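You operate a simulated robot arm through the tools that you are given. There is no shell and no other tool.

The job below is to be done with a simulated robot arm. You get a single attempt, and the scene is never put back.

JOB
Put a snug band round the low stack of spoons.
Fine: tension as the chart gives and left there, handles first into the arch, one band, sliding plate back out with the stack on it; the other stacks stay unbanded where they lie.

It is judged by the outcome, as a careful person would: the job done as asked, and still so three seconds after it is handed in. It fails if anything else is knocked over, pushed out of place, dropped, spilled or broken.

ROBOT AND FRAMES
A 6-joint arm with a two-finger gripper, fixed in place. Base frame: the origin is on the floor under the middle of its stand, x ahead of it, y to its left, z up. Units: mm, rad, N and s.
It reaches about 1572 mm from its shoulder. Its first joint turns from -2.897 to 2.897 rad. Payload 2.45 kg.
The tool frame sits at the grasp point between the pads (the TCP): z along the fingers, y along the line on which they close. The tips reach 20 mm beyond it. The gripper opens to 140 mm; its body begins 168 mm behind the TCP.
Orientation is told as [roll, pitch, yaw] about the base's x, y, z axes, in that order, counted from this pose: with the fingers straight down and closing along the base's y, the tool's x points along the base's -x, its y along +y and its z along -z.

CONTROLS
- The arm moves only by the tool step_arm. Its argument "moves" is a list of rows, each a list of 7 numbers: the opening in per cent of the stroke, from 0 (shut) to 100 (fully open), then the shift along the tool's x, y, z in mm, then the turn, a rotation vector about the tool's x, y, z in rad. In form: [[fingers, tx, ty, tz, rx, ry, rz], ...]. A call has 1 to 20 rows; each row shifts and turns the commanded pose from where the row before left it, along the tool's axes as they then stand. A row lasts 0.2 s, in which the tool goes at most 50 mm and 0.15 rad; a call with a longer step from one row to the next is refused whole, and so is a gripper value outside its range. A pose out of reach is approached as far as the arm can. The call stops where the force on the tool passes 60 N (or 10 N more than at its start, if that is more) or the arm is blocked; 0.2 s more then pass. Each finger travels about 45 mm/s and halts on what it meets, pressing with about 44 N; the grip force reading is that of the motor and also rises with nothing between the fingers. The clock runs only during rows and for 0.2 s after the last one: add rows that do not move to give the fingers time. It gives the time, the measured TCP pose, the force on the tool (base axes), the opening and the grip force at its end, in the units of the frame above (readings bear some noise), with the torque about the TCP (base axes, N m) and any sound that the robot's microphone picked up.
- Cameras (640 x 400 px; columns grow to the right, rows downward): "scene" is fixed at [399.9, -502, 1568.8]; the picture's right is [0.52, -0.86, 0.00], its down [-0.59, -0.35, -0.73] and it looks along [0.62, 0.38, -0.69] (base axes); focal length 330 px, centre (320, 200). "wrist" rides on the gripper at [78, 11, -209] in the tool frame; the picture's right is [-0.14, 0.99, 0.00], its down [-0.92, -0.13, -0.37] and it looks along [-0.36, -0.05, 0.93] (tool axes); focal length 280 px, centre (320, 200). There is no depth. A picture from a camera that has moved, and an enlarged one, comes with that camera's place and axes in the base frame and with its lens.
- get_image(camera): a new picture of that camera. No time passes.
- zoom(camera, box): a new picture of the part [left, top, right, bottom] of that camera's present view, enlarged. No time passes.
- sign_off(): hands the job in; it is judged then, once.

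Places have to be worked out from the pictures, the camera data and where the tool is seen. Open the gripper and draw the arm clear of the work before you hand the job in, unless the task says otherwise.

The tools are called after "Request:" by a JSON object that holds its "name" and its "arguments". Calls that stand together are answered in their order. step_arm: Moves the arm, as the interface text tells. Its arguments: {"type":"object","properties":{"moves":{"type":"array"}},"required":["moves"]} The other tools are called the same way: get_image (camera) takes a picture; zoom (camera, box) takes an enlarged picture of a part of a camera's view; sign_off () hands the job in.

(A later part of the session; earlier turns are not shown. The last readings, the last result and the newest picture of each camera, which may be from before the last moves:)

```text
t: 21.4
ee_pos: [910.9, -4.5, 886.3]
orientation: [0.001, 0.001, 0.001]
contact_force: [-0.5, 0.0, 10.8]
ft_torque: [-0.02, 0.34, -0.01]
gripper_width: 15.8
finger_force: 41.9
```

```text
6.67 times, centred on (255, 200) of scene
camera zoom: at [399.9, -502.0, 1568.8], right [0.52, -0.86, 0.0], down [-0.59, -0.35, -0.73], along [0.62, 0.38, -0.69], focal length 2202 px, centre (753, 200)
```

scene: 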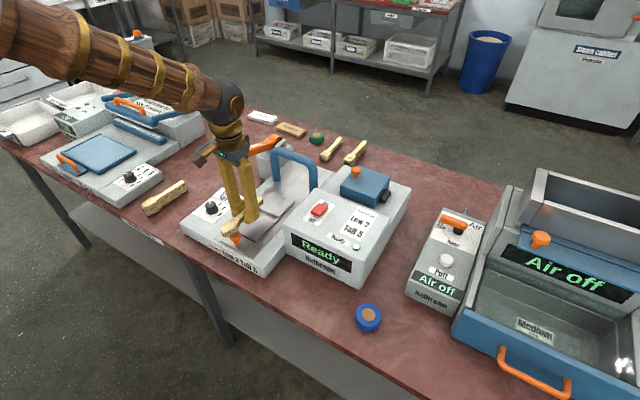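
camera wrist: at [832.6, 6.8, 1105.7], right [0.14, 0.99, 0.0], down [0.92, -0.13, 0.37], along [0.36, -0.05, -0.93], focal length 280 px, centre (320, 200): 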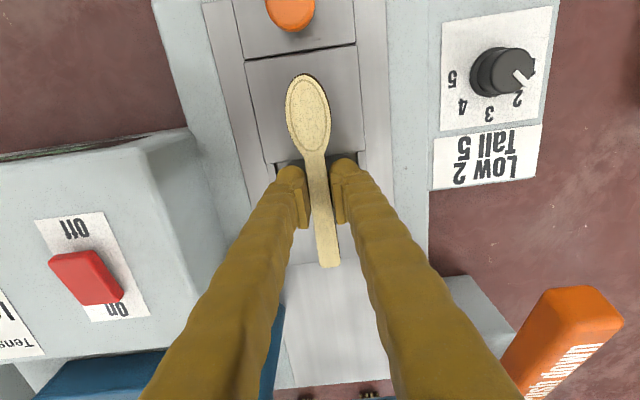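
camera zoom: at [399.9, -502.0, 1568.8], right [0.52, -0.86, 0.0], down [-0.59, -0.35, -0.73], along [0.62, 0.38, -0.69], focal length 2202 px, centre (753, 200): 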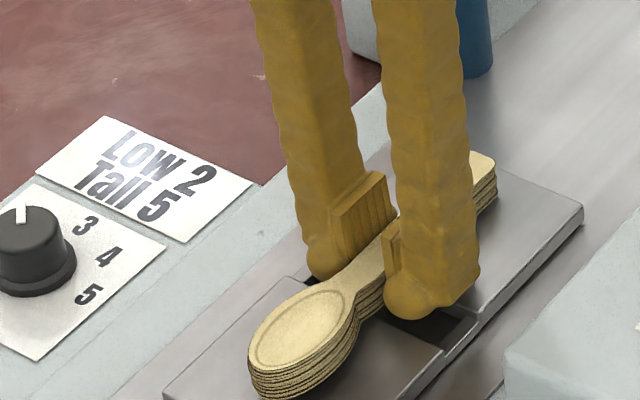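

There is about 11 N of upward contact, so the stack is resting on the pads. I'll open just enough to free it and look.

Request:
{"name": "step_arm", "arguments": {"moves": [[20, 0, 0, 0, 0, 0, 0], [20, 0, 0, 0, 0, 0, 0], [20, 0, 0, 0, 0, 0, 0]]}}

Request:
{"name": "get_image", "arguments": {"camera": "wrist"}}

Request:
{"name": "zoom", "arguments": {"camera": "scene", "box": [215, 170, 295, 230]}}

```text
t: 22.2
ee_pos: [910.0, -4.8, 885.0]
orientation: [0.0, 0.001, 0.001]
contact_force: [-0.2, -0.3, -0.4]
ft_torque: [0.01, 0.01, 0.04]
gripper_width: 28.1
finger_force: 0.1
```

```text
taken
camera wrist: at [832.2, 5.7, 1095.0], right [0.14, 0.99, 0.0], down [0.92, -0.13, 0.37], along [0.36, -0.05, -0.93], focal length 280 px, centre (320, 200)
```

wrist: 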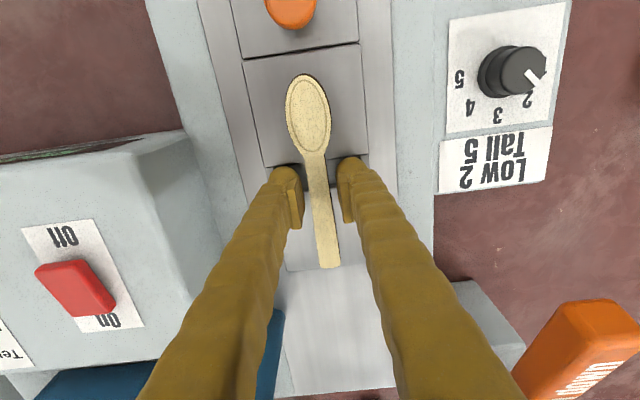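

```text
6.67 times, centred on (255, 200) of scene
camera zoom: at [399.9, -502.0, 1568.8], right [0.52, -0.86, 0.0], down [-0.59, -0.35, -0.73], along [0.62, 0.38, -0.69], focal length 2202 px, centre (753, 200)
```

zoom: 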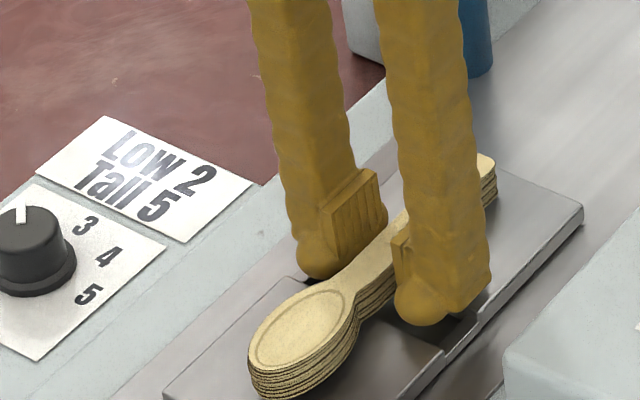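

The stack is free and resting straight on the plate. I'll rise straight up, then move back above the plate's orange knob.

Request:
{"name": "step_arm", "arguments": {"moves": [[20, 0, 0, -15, 0, 0, 0], [20, 0, 0, -40, 0, 0, 0], [20, 0, 0, -45, 0, 0, 0], [40, 45, 0, 0, 0, 0, 0], [40, 45, 0, 0, 0, 0, 0], [40, 43, 0, 0, 0, 0, 0], [40, 0, 0, 0, 0, 0, 0]]}}

Request:
{"name": "get_image", "arguments": {"camera": "wrist"}}

Request:
{"name": "zoom", "arguments": {"camera": "wrist", "box": [240, 60, 400, 220]}}

Request:
{"name": "zoom", "arguments": {"camera": "scene", "box": [190, 170, 310, 260]}}

```text
t: 23.8
ee_pos: [774.6, -3.9, 985.8]
orientation: [-0.002, 0.001, 0.001]
contact_force: [-0.2, 0.2, -0.1]
ft_torque: [0.01, 0.0, -0.03]
gripper_width: 56.0
finger_force: 0.1
```

```text
taken
camera wrist: at [696.6, 5.9, 1196.6], right [0.14, 0.99, 0.0], down [0.92, -0.13, 0.37], along [0.36, -0.05, -0.93], focal length 280 px, centre (320, 200)
```

wrist: 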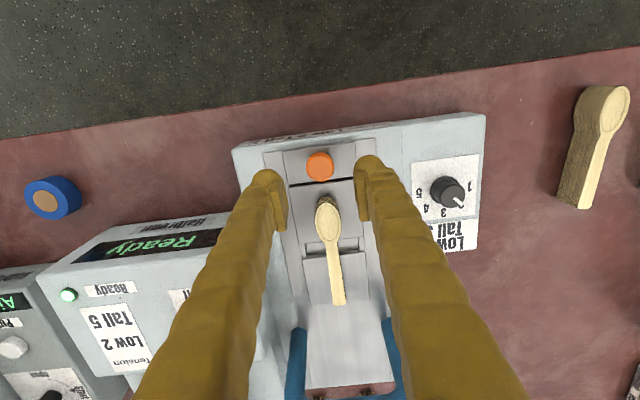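

```text
2.50 times, centred on (320, 140) of wrist
camera zoom: at [696.6, 5.9, 1196.6], right [0.14, 0.99, 0.0], down [0.92, -0.13, 0.37], along [0.36, -0.05, -0.93], focal length 701 px, centre (320, 350)
```

zoom: 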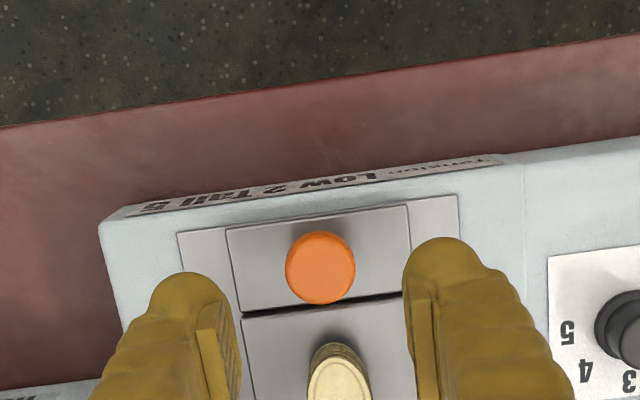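

```text
4.44 times, centred on (250, 215) of scene
camera zoom: at [399.9, -502.0, 1568.8], right [0.52, -0.86, 0.0], down [-0.59, -0.35, -0.73], along [0.62, 0.38, -0.69], focal length 1468 px, centre (631, 133)
```

zoom: 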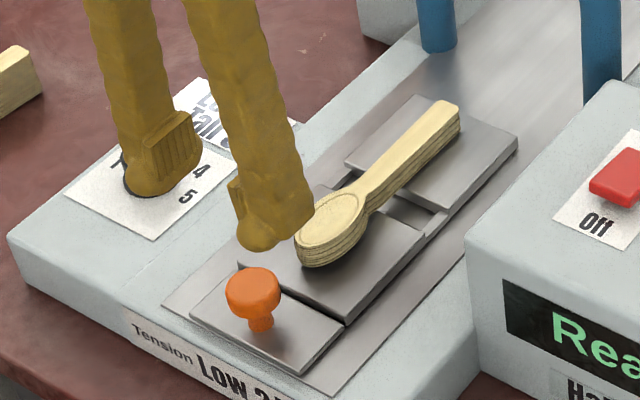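

Knob cap is about 32 mm across, centred near [778, -5.5] with its top near z 890. I'll lower towards it in two stages, checking alignment.

Request:
{"name": "step_arm", "arguments": {"moves": [[40, -3.3, -0.6, 0, 0, 0, 0], [40, 0, 0, 40, 0, 0, 0], [40, 0, 0, 35, 0, 0, 0], [40, 0, 0, 0, 0, 0, 0]]}}

Request:
{"name": "zoom", "arguments": {"camera": "wrist", "box": [240, 100, 400, 220]}}

Request:
{"name": "zoom", "arguments": {"camera": "scene", "box": [200, 190, 280, 250]}}

```text
t: 24.8
ee_pos: [779.5, -5.2, 911.3]
orientation: [0.0, 0.0, 0.004]
contact_force: [-0.1, -0.4, 0.6]
ft_torque: [-0.02, 0.0, 0.0]
gripper_width: 55.9
finger_force: 0.0
```

```text
3.33 times, centred on (320, 160) of wrist
camera zoom: at [701.5, 5.6, 1121.4], right [0.14, 0.99, 0.0], down [0.92, -0.13, 0.37], along [0.37, -0.05, -0.93], focal length 935 px, centre (320, 333)
```

zoom: 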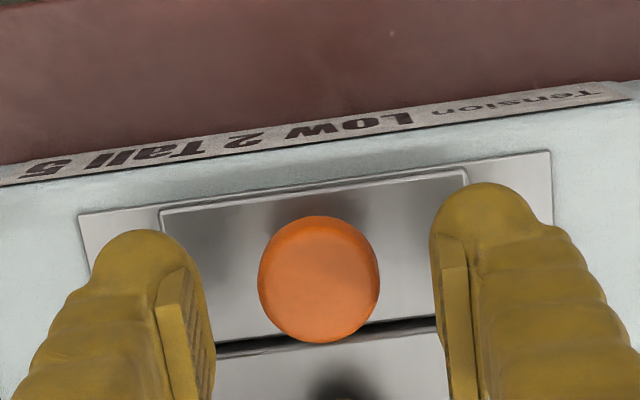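

```text
6.67 times, centred on (240, 220) of scene
camera zoom: at [399.9, -502.0, 1568.8], right [0.52, -0.86, 0.0], down [-0.59, -0.35, -0.73], along [0.62, 0.38, -0.69], focal length 2202 px, centre (853, 67)
```

zoom: 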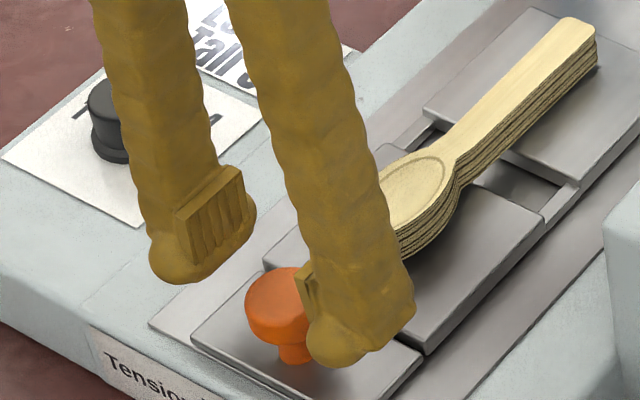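

Knob is centred in y and about 2.5 mm behind in x. I'll correct, lower the pads around the cap and close.

Request:
{"name": "step_arm", "arguments": {"moves": [[40, 2.5, 0, 0, 0, 0, 0], [40, 0, 0, 14, 0, 0, 0], [40, 0, 0, 13, 0, 0, 0], [40, 0, 0, 0, 0, 0, 0]]}}

Request:
{"name": "zoom", "arguments": {"camera": "scene", "box": [200, 190, 280, 250]}}

Request:
{"name": "zoom", "arguments": {"camera": "wrist", "box": [240, 100, 400, 220]}}

```text
t: 25.8
ee_pos: [777.3, -3.9, 884.3]
orientation: [0.001, -0.001, 0.0]
contact_force: [-0.4, -0.4, -0.5]
ft_torque: [0.0, -0.01, 0.0]
gripper_width: 56.2
finger_force: 0.0
```

```text
6.67 times, centred on (240, 220) of scene
camera zoom: at [399.9, -502.0, 1568.8], right [0.52, -0.86, 0.0], down [-0.59, -0.35, -0.73], along [0.62, 0.38, -0.69], focal length 2202 px, centre (853, 67)
```

zoom: 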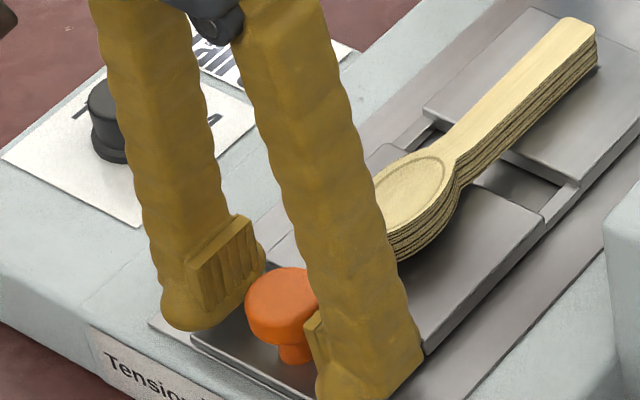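

```text
3.33 times, centred on (320, 160) of wrist
camera zoom: at [699.9, 5.8, 1093.9], right [0.14, 0.99, 0.0], down [0.92, -0.13, 0.37], along [0.36, -0.05, -0.93], focal length 935 px, centre (320, 333)
```

zoom: 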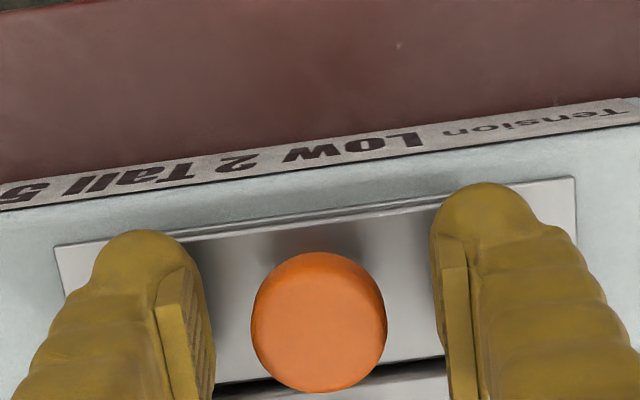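

The knob cap sits right at the grasp point. Closing on it.

Request:
{"name": "step_arm", "arguments": {"moves": [[0, 0, 0, 0, 0, 0, 0], [0, 0, 0, 0, 0, 0, 0], [0, 0, 0, 0, 0, 0, 0], [0, 0, 0, 0, 0, 0, 0]]}}

Request:
{"name": "zoom", "arguments": {"camera": "wrist", "box": [220, 100, 420, 300]}}

```text
t: 26.8
ee_pos: [777.3, -3.4, 883.5]
orientation: [0.0, 0.001, 0.0]
contact_force: [0.2, -7.3, -0.4]
ft_torque: [-0.07, 0.04, 0.04]
gripper_width: 27.7
finger_force: 44.7
```

```text
2.00 times, centred on (320, 200) of wrist
camera zoom: at [699.9, 5.5, 1093.8], right [0.14, 0.99, 0.0], down [0.92, -0.13, 0.37], along [0.36, -0.05, -0.93], focal length 561 px, centre (320, 200)
```

zoom: 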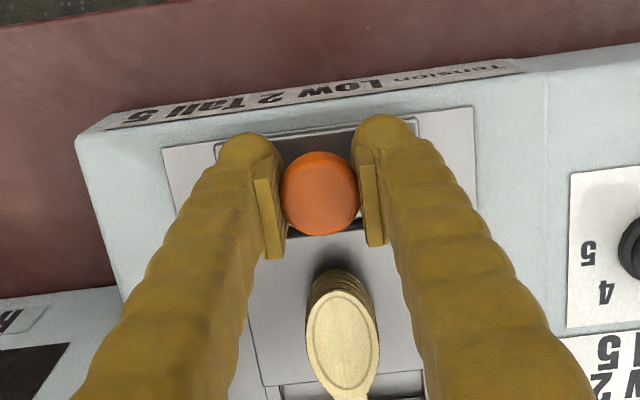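

The knob is held. I'll slide the plate smoothly towards the arch, ramping up gently so the stack doesn't shift, and stop short of full travel to look.

Request:
{"name": "step_arm", "arguments": {"moves": [[0, -3, 0, 0, 0, 0, 0], [0, -6, 0, 0, 0, 0, 0], [0, -10, 0, 0, 0, 0, 0], [0, -10, 0, 0, 0, 0, 0], [0, -10, 0, 0, 0, 0, 0], [0, -10, 0, 0, 0, 0, 0], [0, -10, 0, 0, 0, 0, 0], [0, -10, 0, 0, 0, 0, 0], [0, -10, 0, 0, 0, 0, 0], [0, -10, 0, 0, 0, 0, 0], [0, -6, 0, 0, 0, 0, 0], [0, -3, 0, 0, 0, 0, 0], [0, 0, 0, 0, 0, 0, 0]]}}

Request:
{"name": "get_image", "arguments": {"camera": "wrist"}}

Request:
{"name": "zoom", "arguments": {"camera": "scene", "box": [210, 120, 360, 250]}}

```text
t: 29.6
ee_pos: [874.3, -4.9, 883.1]
orientation: [0.0, 0.0, 0.002]
contact_force: [0.1, 42.5, 14.2]
ft_torque: [0.18, 0.14, -0.01]
gripper_width: 28.0
finger_force: 45.3
```

```text
taken
camera wrist: at [796.9, 5.3, 1093.6], right [0.14, 0.99, 0.0], down [0.92, -0.13, 0.37], along [0.36, -0.05, -0.93], focal length 280 px, centre (320, 200)
```

wrist: 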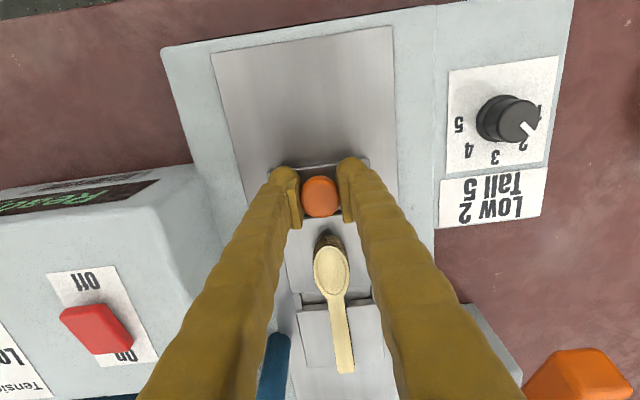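

```text
3.08 times, centred on (285, 185) of scene
camera zoom: at [399.9, -502.0, 1568.8], right [0.52, -0.86, 0.0], down [-0.59, -0.35, -0.73], along [0.62, 0.38, -0.69], focal length 1016 px, centre (428, 246)
```

zoom: 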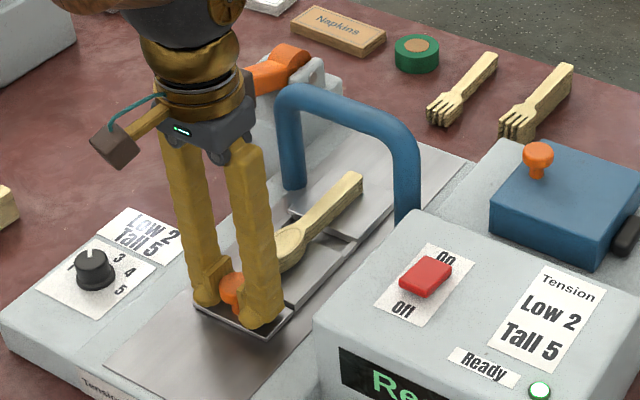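

The stack rode along well, but there is a 42 N side load because my path drifted against the guide. I'll ease +y a little and read the force before going further.

Request:
{"name": "step_arm", "arguments": {"moves": [[0, 0, 0.8, 0, 0, 0, 0], [0, 0, 0, 0, 0, 0, 0]]}}

Request:
{"name": "zoom", "arguments": {"camera": "scene", "box": [240, 130, 320, 220]}}

```text
t: 30.2
ee_pos: [873.9, -4.3, 884.1]
orientation: [0.0, 0.0, 0.001]
contact_force: [-1.1, 34.2, 10.0]
ft_torque: [0.11, 0.16, 0.03]
gripper_width: 27.6
finger_force: 44.5
```

```text
4.44 times, centred on (280, 175) of scene
camera zoom: at [399.9, -502.0, 1568.8], right [0.52, -0.86, 0.0], down [-0.59, -0.35, -0.73], along [0.62, 0.38, -0.69], focal length 1468 px, centre (498, 311)
```

zoom: 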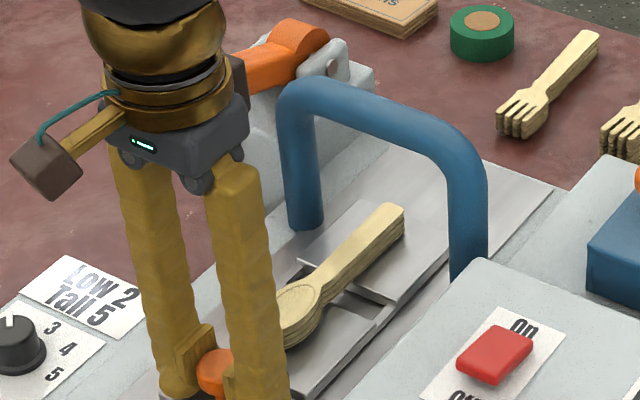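

The side load fell a little. One more small +y nudge.

Request:
{"name": "step_arm", "arguments": {"moves": [[0, 0, 0.8, 0, 0, 0, 0], [0, 0, 0, 0, 0, 0, 0]]}}

```text
t: 30.8
ee_pos: [875.5, -4.4, 883.2]
orientation: [-0.001, 0.001, 0.0]
contact_force: [-0.3, 13.9, 3.8]
ft_torque: [-0.02, 0.0, -0.01]
gripper_width: 27.6
finger_force: 44.8
```

The side load is down to 14 N. I'll continue pushing in with a slight +y trend to follow the guide, in small steps until the stop.

Request:
{"name": "step_arm", "arguments": {"moves": [[0, -3, 0.4, 0, 0, 0, 0], [0, -6, 0.15, 0, 0, 0, 0], [0, -8, 0.16, 0, 0, 0, 0], [0, -8, 0.16, 0, 0, 0, 0], [0, -6, 0.12, 0, 0, 0, 0], [0, -4, 0.08, 0, 0, 0, 0], [0, 0, 0, 0, 0, 0, 0]]}}

Request:
{"name": "zoom", "arguments": {"camera": "scene", "box": [240, 120, 340, 220]}}

Request:
{"name": "get_image", "arguments": {"camera": "wrist"}}

```text
t: 32.4
ee_pos: [911.9, -4.4, 882.9]
orientation: [-0.002, 0.0, -0.001]
contact_force: [0.9, -2.5, -3.5]
ft_torque: [-0.03, -0.13, 0.06]
gripper_width: 27.8
finger_force: 44.6
stopped in row 7: the force on the tool passed its limit at 61 N (the readings are from after the stop); the commanded pose is now the measured one
```

```text
4.00 times, centred on (290, 170) of scene
camera zoom: at [399.9, -502.0, 1568.8], right [0.52, -0.86, 0.0], down [-0.59, -0.35, -0.73], along [0.62, 0.38, -0.69], focal length 1321 px, centre (440, 320)
```

zoom: 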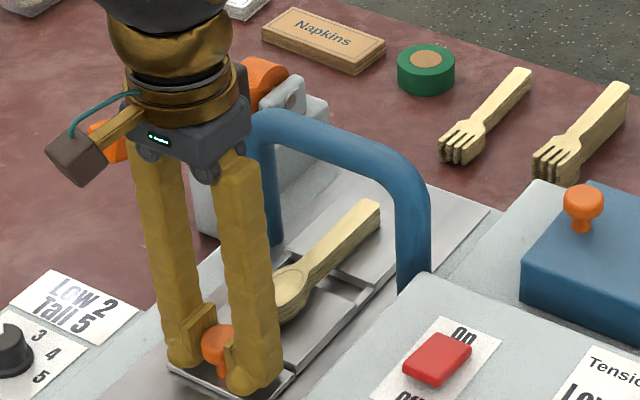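

```text
taken
camera wrist: at [833.3, 6.0, 1093.5], right [0.14, 0.99, 0.0], down [0.92, -0.13, 0.37], along [0.36, -0.05, -0.93], focal length 280 px, centre (320, 200)
```

wrist: 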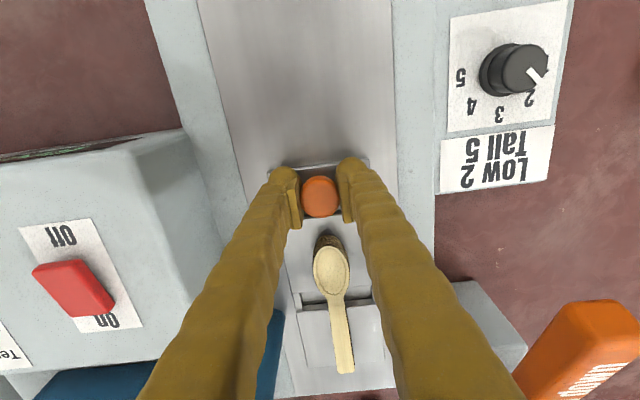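

It stopped at 61 N after about 134 mm of travel, and the gap now looks in line with the arch. I'll press gently 2 mm further to confirm this is the end stop and not binding.

Request:
{"name": "step_arm", "arguments": {"moves": [[0, -1, 0, 0, 0, 0, 0], [0, 0, 0, 0, 0, 0, 0]]}}

Request:
{"name": "zoom", "arguments": {"camera": "scene", "box": [265, 150, 335, 220]}}

```text
t: 33.0
ee_pos: [911.4, -4.1, 884.4]
orientation: [-0.002, 0.002, 0.0]
contact_force: [-1.9, -5.0, -4.8]
ft_torque: [-0.04, 0.09, 0.0]
gripper_width: 27.7
finger_force: 45.2
```

```text
5.71 times, centred on (300, 185) of scene
camera zoom: at [399.9, -502.0, 1568.8], right [0.52, -0.86, 0.0], down [-0.59, -0.35, -0.73], along [0.62, 0.38, -0.69], focal length 1887 px, centre (434, 286)
```

zoom: 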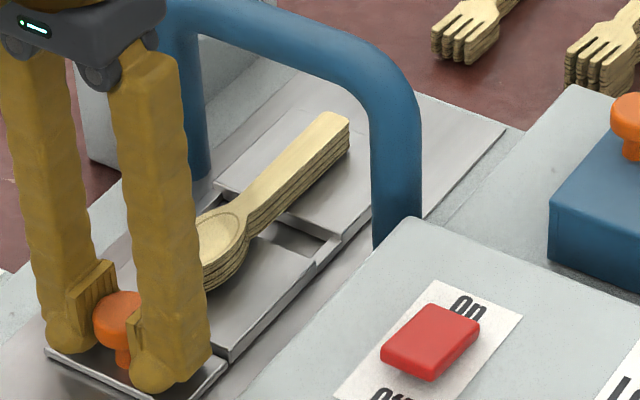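

A 1 mm push gave little x resistance, and projecting the arch feet suggests the gap still needs about 20 mm to reach the arch plane. The 61 N was probably guide binding, so I'll keep pushing gently.

Request:
{"name": "step_arm", "arguments": {"moves": [[0, -2, 0, 0, 0, 0, 0], [0, -3, 0.1, 0, 0, 0, 0], [0, -3, 0.1, 0, 0, 0, 0], [0, -2, 0, 0, 0, 0, 0], [0, 0, 0, 0, 0, 0, 0]]}}

Request:
{"name": "zoom", "arguments": {"camera": "scene", "box": [265, 150, 335, 220]}}

```text
t: 34.2
ee_pos: [920.8, -4.7, 884.0]
orientation: [-0.002, 0.001, 0.001]
contact_force: [-0.1, -10.6, 0.0]
ft_torque: [-0.06, -0.06, -0.02]
gripper_width: 27.6
finger_force: 44.8
```

```text
5.71 times, centred on (300, 185) of scene
camera zoom: at [399.9, -502.0, 1568.8], right [0.52, -0.86, 0.0], down [-0.59, -0.35, -0.73], along [0.62, 0.38, -0.69], focal length 1887 px, centre (434, 286)
```

zoom: 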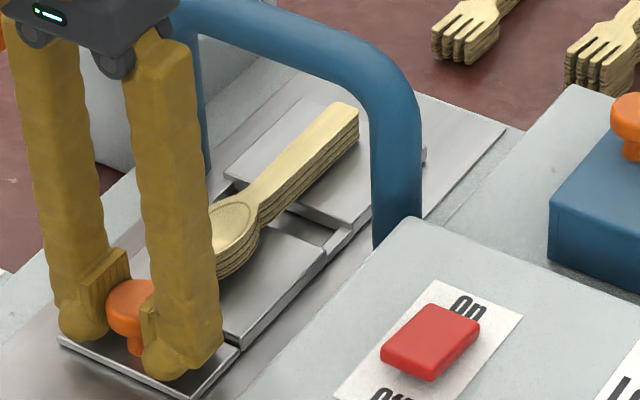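

It slid freely another 10 mm, so that wasn't the stop. Pushing on in small steps.

Request:
{"name": "step_arm", "arguments": {"moves": [[0, -2, -0.2, 0, 0, 0, 0], [0, -3, 0, 0, 0, 0, 0], [0, -3, 0, 0, 0, 0, 0], [0, -2, 0, 0, 0, 0, 0], [0, 0, 0, 0, 0, 0, 0]]}}

Request:
{"name": "zoom", "arguments": {"camera": "scene", "box": [265, 150, 335, 220]}}

```text
t: 35.4
ee_pos: [931.0, -5.1, 884.1]
orientation: [-0.003, 0.002, 0.0]
contact_force: [-0.9, -11.1, -1.5]
ft_torque: [-0.01, 0.3, 0.04]
gripper_width: 28.0
finger_force: 45.4
```

```text
5.71 times, centred on (300, 185) of scene
camera zoom: at [399.9, -502.0, 1568.8], right [0.52, -0.86, 0.0], down [-0.59, -0.35, -0.73], along [0.62, 0.38, -0.69], focal length 1887 px, centre (434, 286)
```

zoom: 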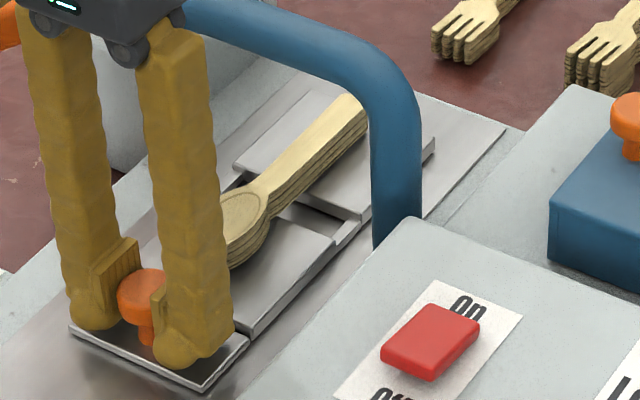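

Still no end stop at 153 mm of travel. I'll continue carefully, watching for x resistance.

Request:
{"name": "step_arm", "arguments": {"moves": [[0, -2, -0.2, 0, 0, 0, 0], [0, -2, 0, 0, 0, 0, 0], [0, -2, 0, 0, 0, 0, 0], [0, -2, 0, 0, 0, 0, 0], [0, -2, 0, 0, 0, 0, 0], [0, 0, 0, 0, 0, 0, 0]]}}

Request:
{"name": "zoom", "arguments": {"camera": "scene", "box": [265, 150, 335, 220]}}

Request:
{"name": "get_image", "arguments": {"camera": "wrist"}}

```text
t: 36.8
ee_pos: [941.8, -3.8, 883.2]
orientation: [-0.002, 0.003, -0.001]
contact_force: [-29.9, -11.1, -1.5]
ft_torque: [-0.01, 0.14, -0.04]
gripper_width: 27.9
finger_force: 45.3
```

```text
5.71 times, centred on (300, 185) of scene
camera zoom: at [399.9, -502.0, 1568.8], right [0.52, -0.86, 0.0], down [-0.59, -0.35, -0.73], along [0.62, 0.38, -0.69], focal length 1887 px, centre (434, 286)
```

zoom: 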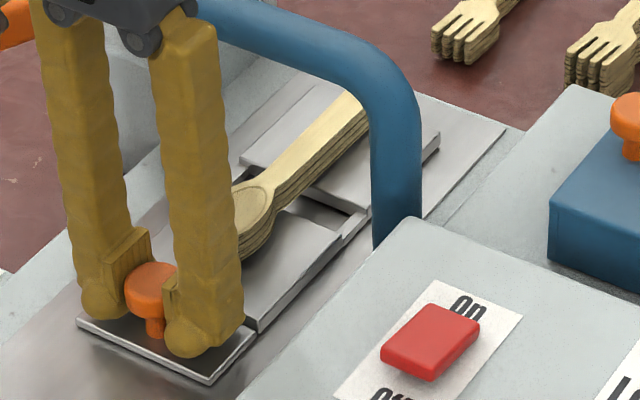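

```text
taken
camera wrist: at [863.6, 6.0, 1093.7], right [0.14, 0.99, 0.0], down [0.92, -0.13, 0.37], along [0.36, -0.05, -0.93], focal length 280 px, centre (320, 200)
```

wrist: 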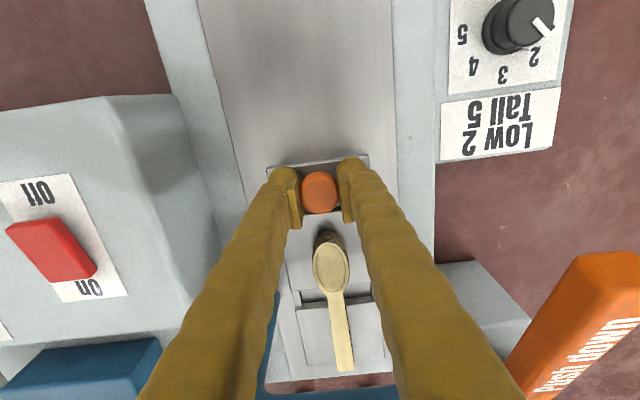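

There is now 30 N of x resistance at a travel of about 163 mm. That is the end stop, and the gap (x≈1063) lines up with the arch. I'll open, rise straight up clear and check the display.

Request:
{"name": "step_arm", "arguments": {"moves": [[40, 0, 0, 0, 0, 0, 0], [40, 0, 0, 0, 0, 0, 0], [40, 0, 0, 0, 0, 0, 0], [40, 0, 0, -15, 0, 0, 0], [40, 0, 0, -45, 0, 0, 0], [40, 0, 0, -45, 0, 0, 0], [40, 0, 0, -45, 0, 0, 0], [40, 0, 0, -20, 0, 0, 0], [40, 0, 0, 0, 0, 0, 0]]}}

Request:
{"name": "get_image", "arguments": {"camera": "wrist"}}

Request:
{"name": "get_image", "arguments": {"camera": "scene"}}

Request:
{"name": "zoom", "arguments": {"camera": "scene", "box": [220, 120, 380, 290]}}

```text
t: 38.8
ee_pos: [943.5, -4.0, 1054.6]
orientation: [-0.001, -0.002, 0.001]
contact_force: [0.6, -0.5, -1.8]
ft_torque: [0.01, -0.01, 0.0]
gripper_width: 55.9
finger_force: 0.0
```

```text
taken
camera wrist: at [865.3, 6.6, 1264.4], right [0.14, 0.99, 0.0], down [0.92, -0.13, 0.37], along [0.36, -0.05, -0.93], focal length 280 px, centre (320, 200)
```

wrist: 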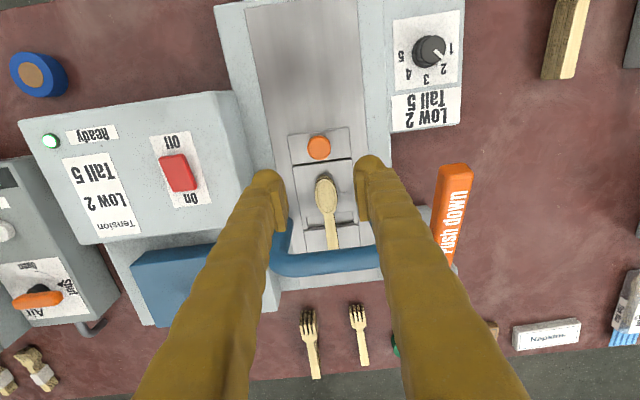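

```text
taken
```

scene: 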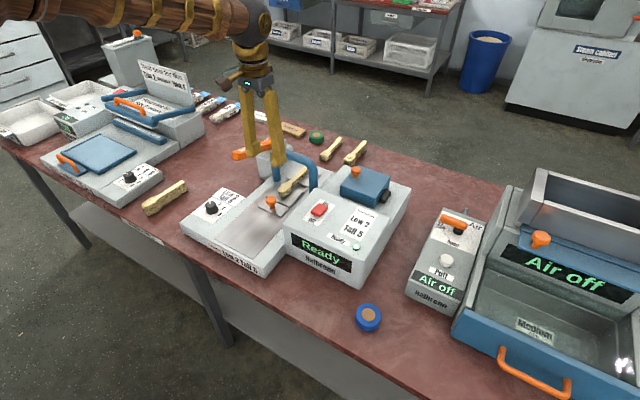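

```text
2.35 times, centred on (300, 205) of scene
camera zoom: at [399.9, -502.0, 1568.8], right [0.52, -0.86, 0.0], down [-0.59, -0.35, -0.73], along [0.62, 0.38, -0.69], focal length 777 px, centre (367, 188)
```

zoom: 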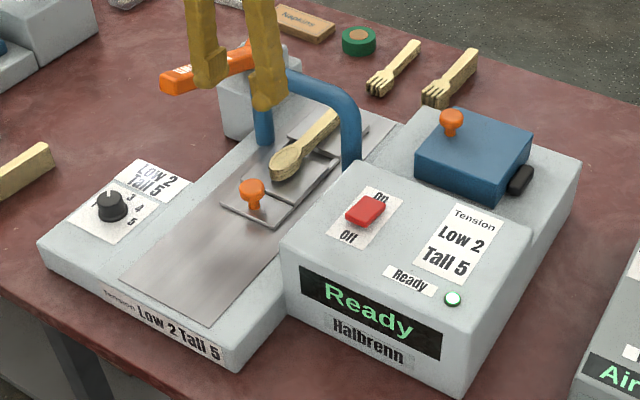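

Display still reads Ready, and the plate is fully in with the stack on it. I'll shut the fingers and move over the end of the "Push down" lever to line up.

Request:
{"name": "step_arm", "arguments": {"moves": [[0, -8, 35, 0, 0, 0, 0], [0, -8, 35, 0, 0, 0, 0], [0, -8, 35, 0, 0, 0, 0], [0, -8, 34, 0, 0, 0, 0], [0, 0, 0, 0, 0, 0, 0]]}}

Request:
{"name": "get_image", "arguments": {"camera": "wrist"}}

Request:
{"name": "zoom", "arguments": {"camera": "wrist", "box": [240, 100, 400, 260]}}

Request:
{"name": "zoom", "arguments": {"camera": "scene", "box": [220, 100, 320, 200]}}

```text
t: 40.0
ee_pos: [975.8, 133.7, 1054.3]
orientation: [-0.003, 0.0, -0.001]
contact_force: [-0.1, -0.1, 0.2]
ft_torque: [0.0, 0.0, 0.02]
gripper_width: 0.0
finger_force: 30.0
```

```text
taken
camera wrist: at [897.9, 145.0, 1264.8], right [0.14, 0.99, 0.0], down [0.92, -0.13, 0.37], along [0.36, -0.05, -0.93], focal length 280 px, centre (320, 200)
```

wrist: 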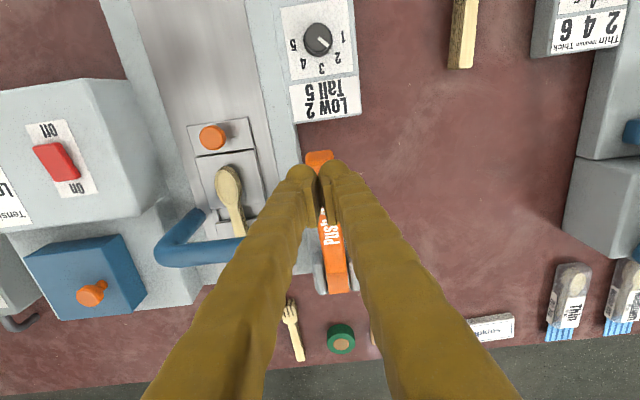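

```text
2.50 times, centred on (320, 180) of wrist
camera zoom: at [897.9, 145.0, 1264.8], right [0.14, 0.99, 0.0], down [0.92, -0.13, 0.37], along [0.36, -0.05, -0.93], focal length 701 px, centre (320, 250)
```

zoom: 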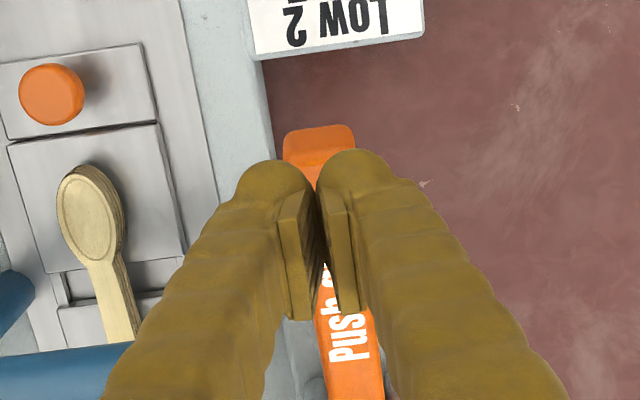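

```text
4.00 times, centred on (270, 150) of scene
camera zoom: at [399.9, -502.0, 1568.8], right [0.52, -0.86, 0.0], down [-0.59, -0.35, -0.73], along [0.62, 0.38, -0.69], focal length 1321 px, centre (520, 400)
```

zoom: 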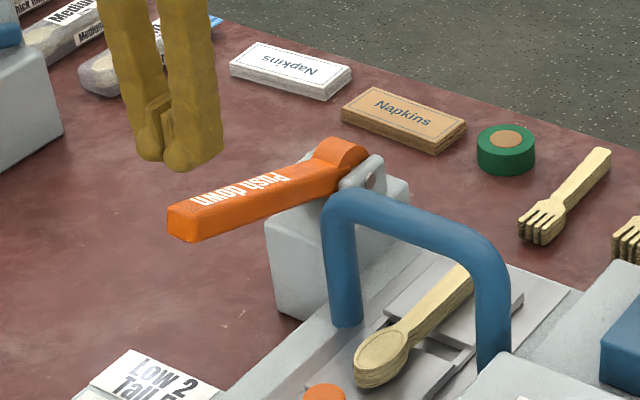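

The lever is 27 mm wide, centred on y≈136, with its end at x≈960 and top near z 985. I'll nudge 2 mm in y, descend to just above it and take a look before pressing.

Request:
{"name": "step_arm", "arguments": {"moves": [[0, 0, 2, 0, 0, 0, 0], [0, 0, 0, 22, 0, 0, 0], [0, 0, 0, 18, 0, 0, 0], [0, 0, 0, 0, 0, 0, 0]]}}

Request:
{"name": "zoom", "arguments": {"camera": "scene", "box": [220, 100, 320, 200]}}

Request:
{"name": "zoom", "arguments": {"camera": "wrist", "box": [240, 100, 400, 260]}}

```text
t: 41.0
ee_pos: [972.8, 137.9, 1014.8]
orientation: [-0.002, 0.001, 0.0]
contact_force: [-0.7, -0.1, 1.7]
ft_torque: [0.0, 0.05, 0.01]
gripper_width: 5.8
finger_force: 28.9
```

```text
4.00 times, centred on (270, 150) of scene
camera zoom: at [399.9, -502.0, 1568.8], right [0.52, -0.86, 0.0], down [-0.59, -0.35, -0.73], along [0.62, 0.38, -0.69], focal length 1321 px, centre (520, 400)
```

zoom: 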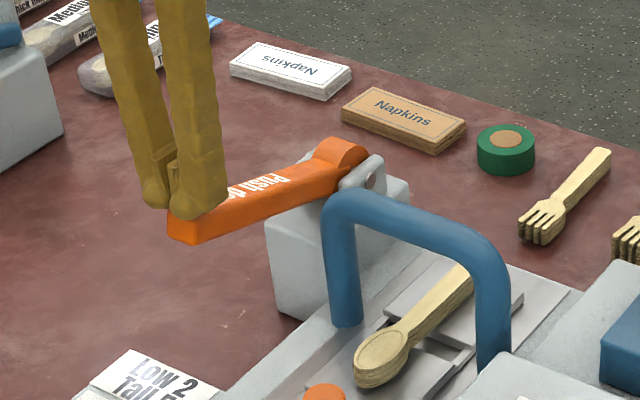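

```text
2.50 times, centred on (320, 180) of wrist
camera zoom: at [895.8, 147.4, 1224.0], right [0.14, 0.99, 0.0], down [0.92, -0.13, 0.37], along [0.36, -0.05, -0.93], focal length 701 px, centre (320, 250)
```

zoom: 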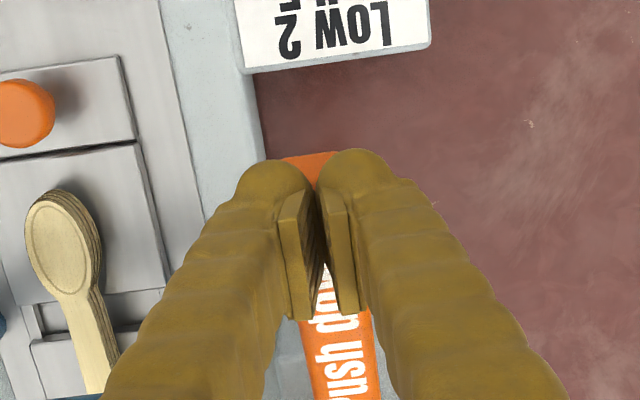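

The closed fingertips straddle the lever's edges and are being wedged slightly apart (5.8 mm). I'll lift off and turn the gripper 90° so both tips press along the lever's centreline instead.

Request:
{"name": "step_arm", "arguments": {"moves": [[0, 0, 0, -25, 0, 0, 0], [0, 0, 0, 0, 0, 0, 0.1428], [0, 0, 0, 0, 0, 0, 0.1428], [0, 0, 0, 0, 0, 0, 0.1428], [0, 0, 0, 0, 0, 0, 0.1428], [0, 0, 0, 0, 0, 0, 0.1428], [0, 0, 0, 0, 0, 0, 0.1428], [0, 0, 0, 0, 0, 0, 0.1428], [0, 0, 0, 0, 0, 0, 0.1428], [0, 0, 0, 0, 0, 0, 0.1428], [0, 0, 0, 0, 0, 0, 0.1428], [0, 0, 0, 0, 0, 0, 0.1428], [0, 0, 0, 0, 0, 0, 0]]}}

Request:
{"name": "get_image", "arguments": {"camera": "wrist"}}

Request:
{"name": "zoom", "arguments": {"camera": "scene", "box": [220, 100, 320, 200]}}

```text
t: 43.8
ee_pos: [974.9, 136.1, 1038.8]
orientation: [0.0, -0.003, -1.57]
contact_force: [-0.2, 0.0, -0.6]
ft_torque: [0.02, -0.01, -0.01]
gripper_width: 0.0
finger_force: 29.0
```

```text
taken
camera wrist: at [985.5, 214.6, 1248.4], right [0.99, -0.14, 0.0], down [-0.13, -0.92, 0.37], along [-0.05, -0.37, -0.93], focal length 280 px, centre (320, 200)
```

wrist: 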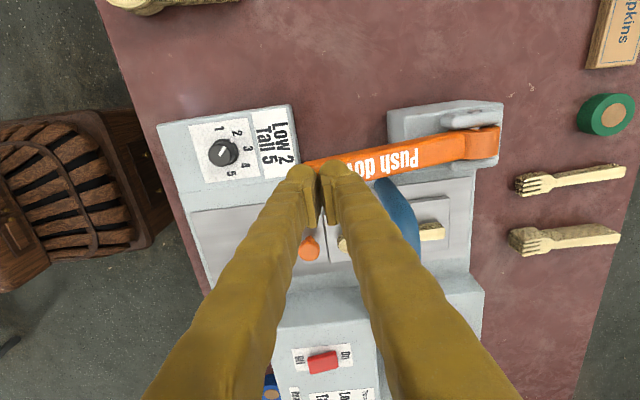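

```text
4.00 times, centred on (270, 150) of scene
camera zoom: at [399.9, -502.0, 1568.8], right [0.52, -0.86, 0.0], down [-0.59, -0.35, -0.73], along [0.62, 0.38, -0.69], focal length 1321 px, centre (520, 400)
```

zoom: 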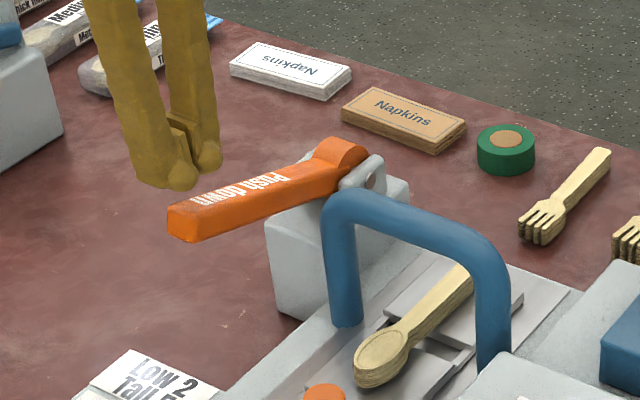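

The gripper is now aligned along the lever. I'll move 12 mm in +x so both tips sit on the lever near its end, then start pressing down in small steps.

Request:
{"name": "step_arm", "arguments": {"moves": [[0, 0.5, 12, 0, 0, 0, 0], [0, 0, 0, 18, 0, 0, 0], [0, 0, 0, 5, 0, 0, 0], [0, 0, 0, 5, 0, 0, 0], [0, 0, 0, 5, 0, 0, 0], [0, 0, 0, 5, 0, 0, 0], [0, 0, 0, 0, 0, 0, 0]]}}

Request:
{"name": "zoom", "arguments": {"camera": "scene", "box": [220, 100, 320, 200]}}

Request:
{"name": "get_image", "arguments": {"camera": "wrist"}}

```text
t: 45.4
ee_pos: [986.6, 136.7, 1001.1]
orientation: [0.0, -0.004, -1.571]
contact_force: [0.0, 0.5, 2.4]
ft_torque: [0.01, -0.01, -0.02]
gripper_width: 0.0
finger_force: 29.2
```

```text
4.00 times, centred on (270, 150) of scene
camera zoom: at [399.9, -502.0, 1568.8], right [0.52, -0.86, 0.0], down [-0.59, -0.35, -0.73], along [0.62, 0.38, -0.69], focal length 1321 px, centre (520, 400)
```

zoom: 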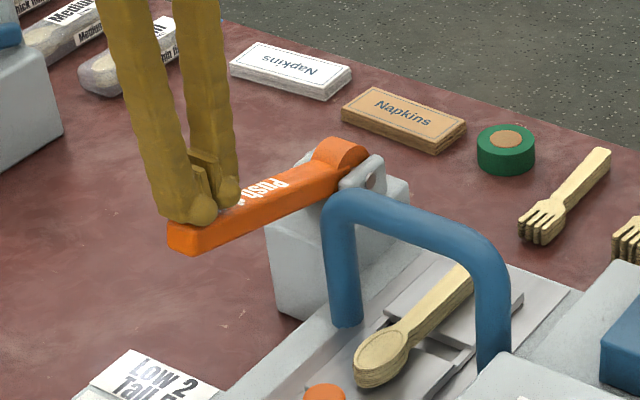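

```text
taken
camera wrist: at [998.0, 214.9, 1210.4], right [0.99, -0.14, 0.0], down [-0.13, -0.92, 0.37], along [-0.05, -0.37, -0.93], focal length 280 px, centre (320, 200)
```

wrist: 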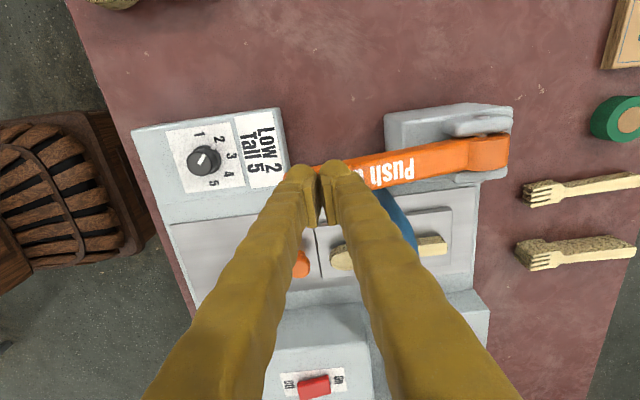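

The lever yields with only about 2 N. Pressing it further down steadily while listening for the machine.

Request:
{"name": "step_arm", "arguments": {"moves": [[0, 0, 0, 5, 0, 0, 0], [0, 0, 0, 5, 0, 0, 0], [0, 0, 0, 5, 0, 0, 0], [0, 0, 0, 5, 0, 0, 0], [0, 0, 0, 5, 0, 0, 0], [0, 0, 0, 0, 0, 0, 0]]}}

Request:
{"name": "zoom", "arguments": {"camera": "scene", "box": [220, 100, 320, 200]}}

Request:
{"name": "zoom", "arguments": {"camera": "scene", "box": [270, 180, 410, 290]}}

```text
t: 46.8
ee_pos: [987.3, 136.5, 975.0]
orientation: [0.001, -0.002, -1.57]
contact_force: [-1.0, -0.5, -0.7]
ft_torque: [-0.01, 0.0, 0.02]
gripper_width: 0.1
finger_force: 29.4
```

```text
4.00 times, centred on (270, 150) of scene
camera zoom: at [399.9, -502.0, 1568.8], right [0.52, -0.86, 0.0], down [-0.59, -0.35, -0.73], along [0.62, 0.38, -0.69], focal length 1321 px, centre (520, 400)
```

zoom: 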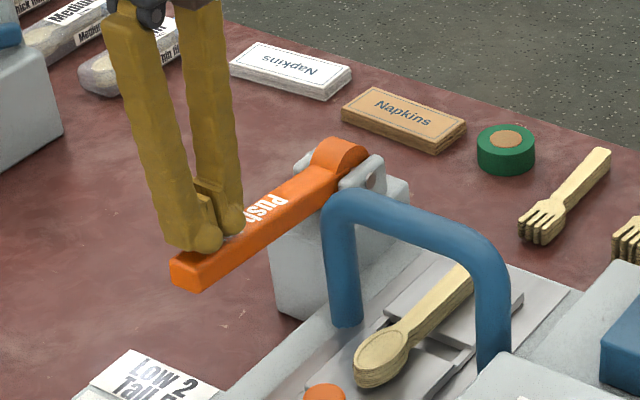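

```text
3.64 times, centred on (340, 235) of scene
camera zoom: at [399.9, -502.0, 1568.8], right [0.52, -0.86, 0.0], down [-0.59, -0.35, -0.73], along [0.62, 0.38, -0.69], focal length 1201 px, centre (247, 73)
```

zoom: 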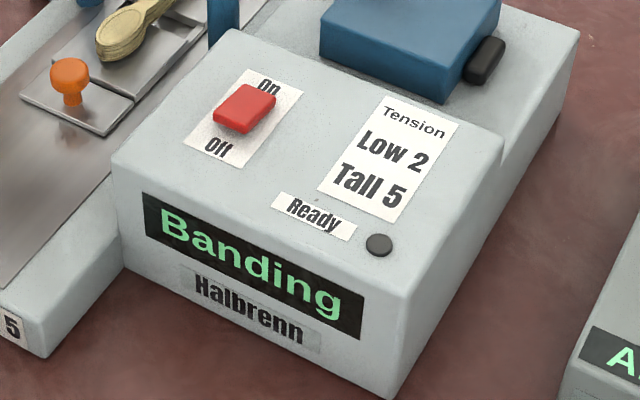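

The display changed to "Banding" and the Ready lamp is off, so it has triggered. I'll hold still and wait without pressing further.

Request:
{"name": "step_arm", "arguments": {"moves": [[0, 0, 0, 0, 0, 0, 0], [0, 0, 0, 0, 0, 0, 0], [0, 0, 0, 0, 0, 0, 0], [0, 0, 0, 0, 0, 0, 0], [0, 0, 0, 0, 0, 0, 0]]}}

Request:
{"name": "zoom", "arguments": {"camera": "scene", "box": [220, 100, 410, 290]}}

```text
t: 48.0
ee_pos: [986.8, 137.6, 977.2]
orientation: [0.0, -0.001, -1.571]
contact_force: [-1.2, -0.5, 4.9]
ft_torque: [-0.02, 0.04, -0.01]
gripper_width: 0.0
finger_force: 29.0
```

```text
2.11 times, centred on (315, 195) of scene
camera zoom: at [399.9, -502.0, 1568.8], right [0.52, -0.86, 0.0], down [-0.59, -0.35, -0.73], along [0.62, 0.38, -0.69], focal length 695 px, centre (330, 210)
```

zoom: 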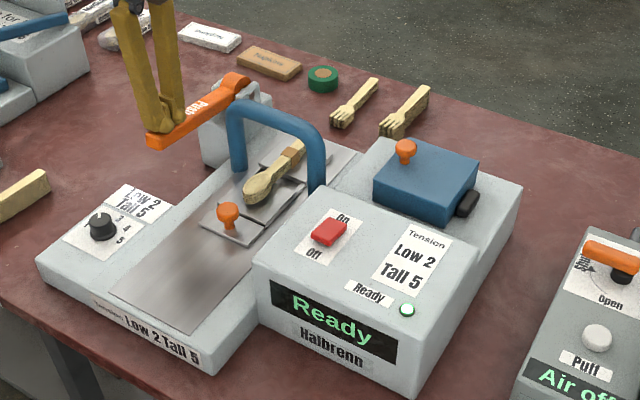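

The display is back to "Ready" and a brown band is now round the stack. I'll lift straight up off the lever without pressing again, and look closely at the band.

Request:
{"name": "step_arm", "arguments": {"moves": [[0, 0, 0, -10, 0, 0, 0], [0, 0, 0, -30, 0, 0, 0], [0, 0, 0, -40, 0, 0, 0], [0, 0, 0, 0, 0, 0, 0]]}}

Request:
{"name": "zoom", "arguments": {"camera": "scene", "box": [260, 140, 330, 210]}}

Request:
{"name": "zoom", "arguments": {"camera": "scene", "box": [220, 100, 410, 290]}}

```text
t: 49.0
ee_pos: [985.7, 136.3, 1056.8]
orientation: [-0.002, -0.002, -1.571]
contact_force: [0.3, -0.5, -0.4]
ft_torque: [-0.01, -0.03, 0.0]
gripper_width: 0.0
finger_force: 29.1
```

```text
5.71 times, centred on (295, 175) of scene
camera zoom: at [399.9, -502.0, 1568.8], right [0.52, -0.86, 0.0], down [-0.59, -0.35, -0.73], along [0.62, 0.38, -0.69], focal length 1887 px, centre (463, 343)
```

zoom: 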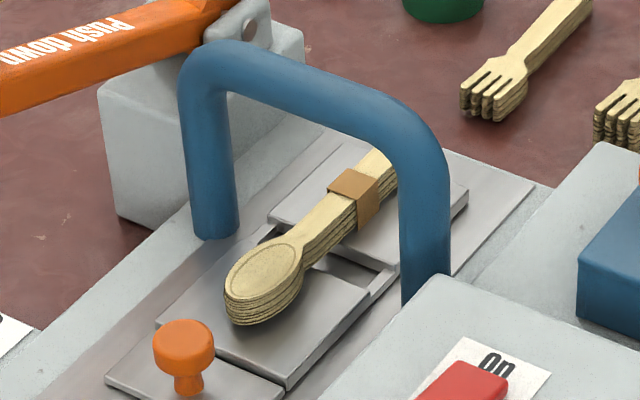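

```text
2.11 times, centred on (315, 195) of scene
camera zoom: at [399.9, -502.0, 1568.8], right [0.52, -0.86, 0.0], down [-0.59, -0.35, -0.73], along [0.62, 0.38, -0.69], focal length 695 px, centre (330, 210)
```

zoom: 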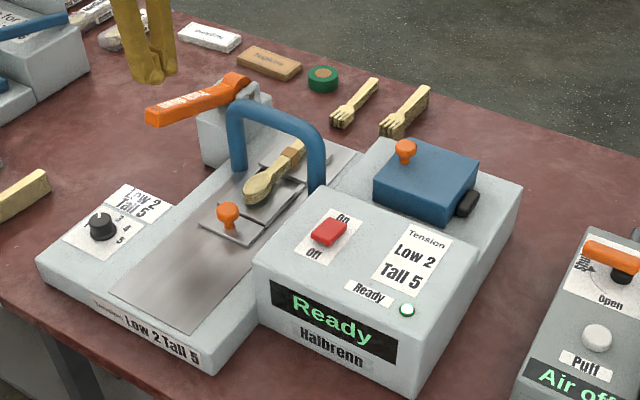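

There is one band, snug round the handles. The machine reads Ready and the lever has sprung back. I'll turn the gripper back and return above the plate's knob to draw it out.

Request:
{"name": "step_arm", "arguments": {"moves": [[0, 0, 0, 0, 0, 0, -0.1428], [0, 0, 0, 0, 0, 0, -0.1428], [0, 0, 0, 0, 0, 0, -0.1428], [0, 0, 0, 0, 0, 0, -0.1428], [0, 0, 0, 0, 0, 0, -0.1428], [0, 0, 0, 0, 0, 0, -0.1428], [0, 0, 0, 0, 0, 0, -0.1428], [0, 0, 0, 0, 0, 0, -0.1428], [0, 0, 0, 0, 0, 0, -0.1428], [0, 0, 0, 0, 0, 0, -0.1428], [0, 0, 0, 0, 0, 0, -0.1428], [40, 11, -35, 0, 0, 0, 0], [40, 11, -35, 0, 0, 0, 0], [40, 11, -35, 0, 0, 0, 0], [40, 11, -36, 0, 0, 0, 0], [40, 0, 0, 0, 0, 0, 0]]}}

Request:
{"name": "get_image", "arguments": {"camera": "wrist"}}

Request:
{"name": "zoom", "arguments": {"camera": "wrist", "box": [240, 60, 400, 260]}}

```text
t: 52.4
ee_pos: [942.4, -6.2, 1056.4]
orientation: [-0.002, -0.001, 0.0]
contact_force: [0.5, 0.4, -0.6]
ft_torque: [-0.04, 0.0, -0.01]
gripper_width: 55.9
finger_force: 0.0
```

```text
taken
camera wrist: at [864.2, 4.8, 1266.9], right [0.14, 0.99, 0.0], down [0.92, -0.13, 0.37], along [0.36, -0.05, -0.93], focal length 280 px, centre (320, 200)
```

wrist: 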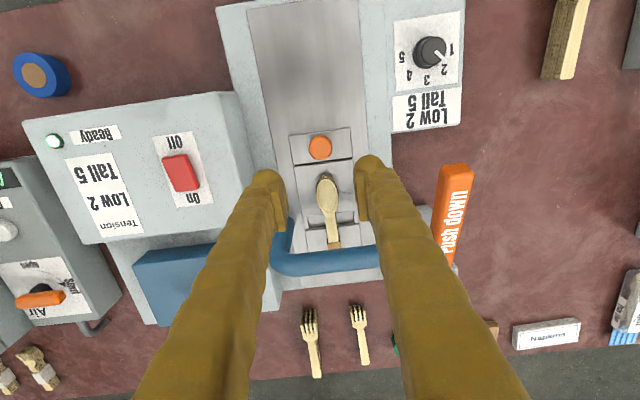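

```text
2.00 times, centred on (320, 160) of wrist
camera zoom: at [864.2, 4.8, 1266.9], right [0.14, 0.99, 0.0], down [0.92, -0.13, 0.37], along [0.36, -0.05, -0.93], focal length 561 px, centre (320, 280)
```

zoom: 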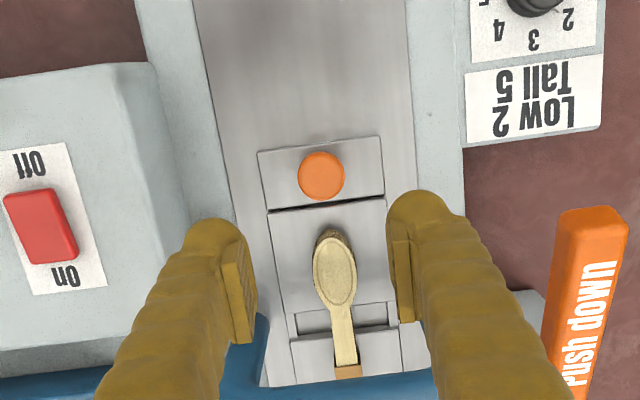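

The knob is right below. Descending in stages over it.

Request:
{"name": "step_arm", "arguments": {"moves": [[40, 0, 0, 48, 0, 0, 0], [40, 0, 0, 48, 0, 0, 0], [40, 0, 0, 46, 0, 0, 0], [40, 0, 0, 0, 0, 0, 0]]}}

Request:
{"name": "zoom", "arguments": {"camera": "wrist", "box": [240, 100, 400, 220]}}

Request:
{"name": "zoom", "arguments": {"camera": "scene", "box": [240, 140, 340, 230]}}

```text
t: 53.4
ee_pos: [940.7, -3.8, 911.5]
orientation: [-0.002, 0.0, 0.0]
contact_force: [0.3, 0.8, 1.1]
ft_torque: [-0.01, -0.03, 0.02]
gripper_width: 56.1
finger_force: 0.1
```

```text
3.33 times, centred on (320, 160) of wrist
camera zoom: at [863.1, 7.1, 1121.2], right [0.14, 0.99, 0.0], down [0.92, -0.13, 0.37], along [0.36, -0.05, -0.93], focal length 935 px, centre (320, 333)
```

zoom: 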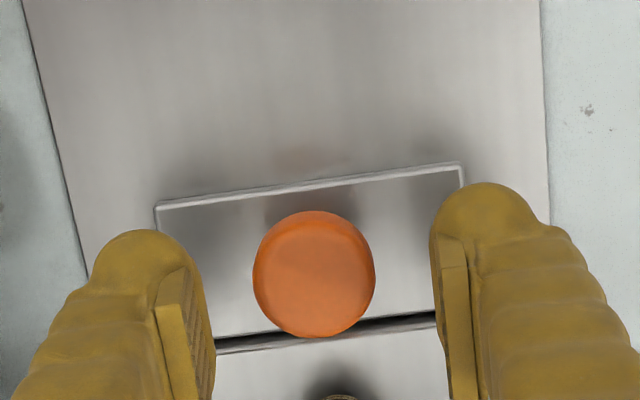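

```text
4.44 times, centred on (290, 185) of scene
camera zoom: at [399.9, -502.0, 1568.8], right [0.52, -0.86, 0.0], down [-0.59, -0.35, -0.73], along [0.62, 0.38, -0.69], focal length 1468 px, centre (453, 267)
```

zoom: 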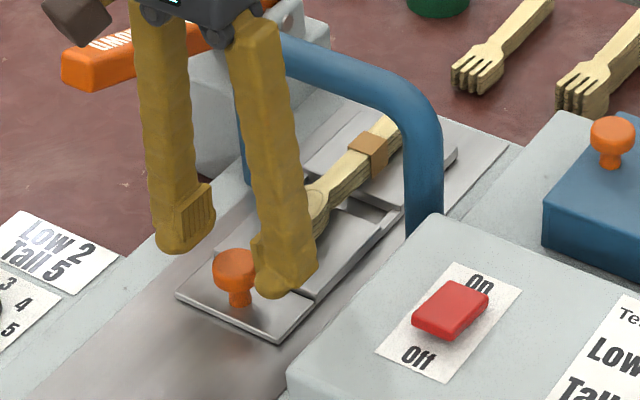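

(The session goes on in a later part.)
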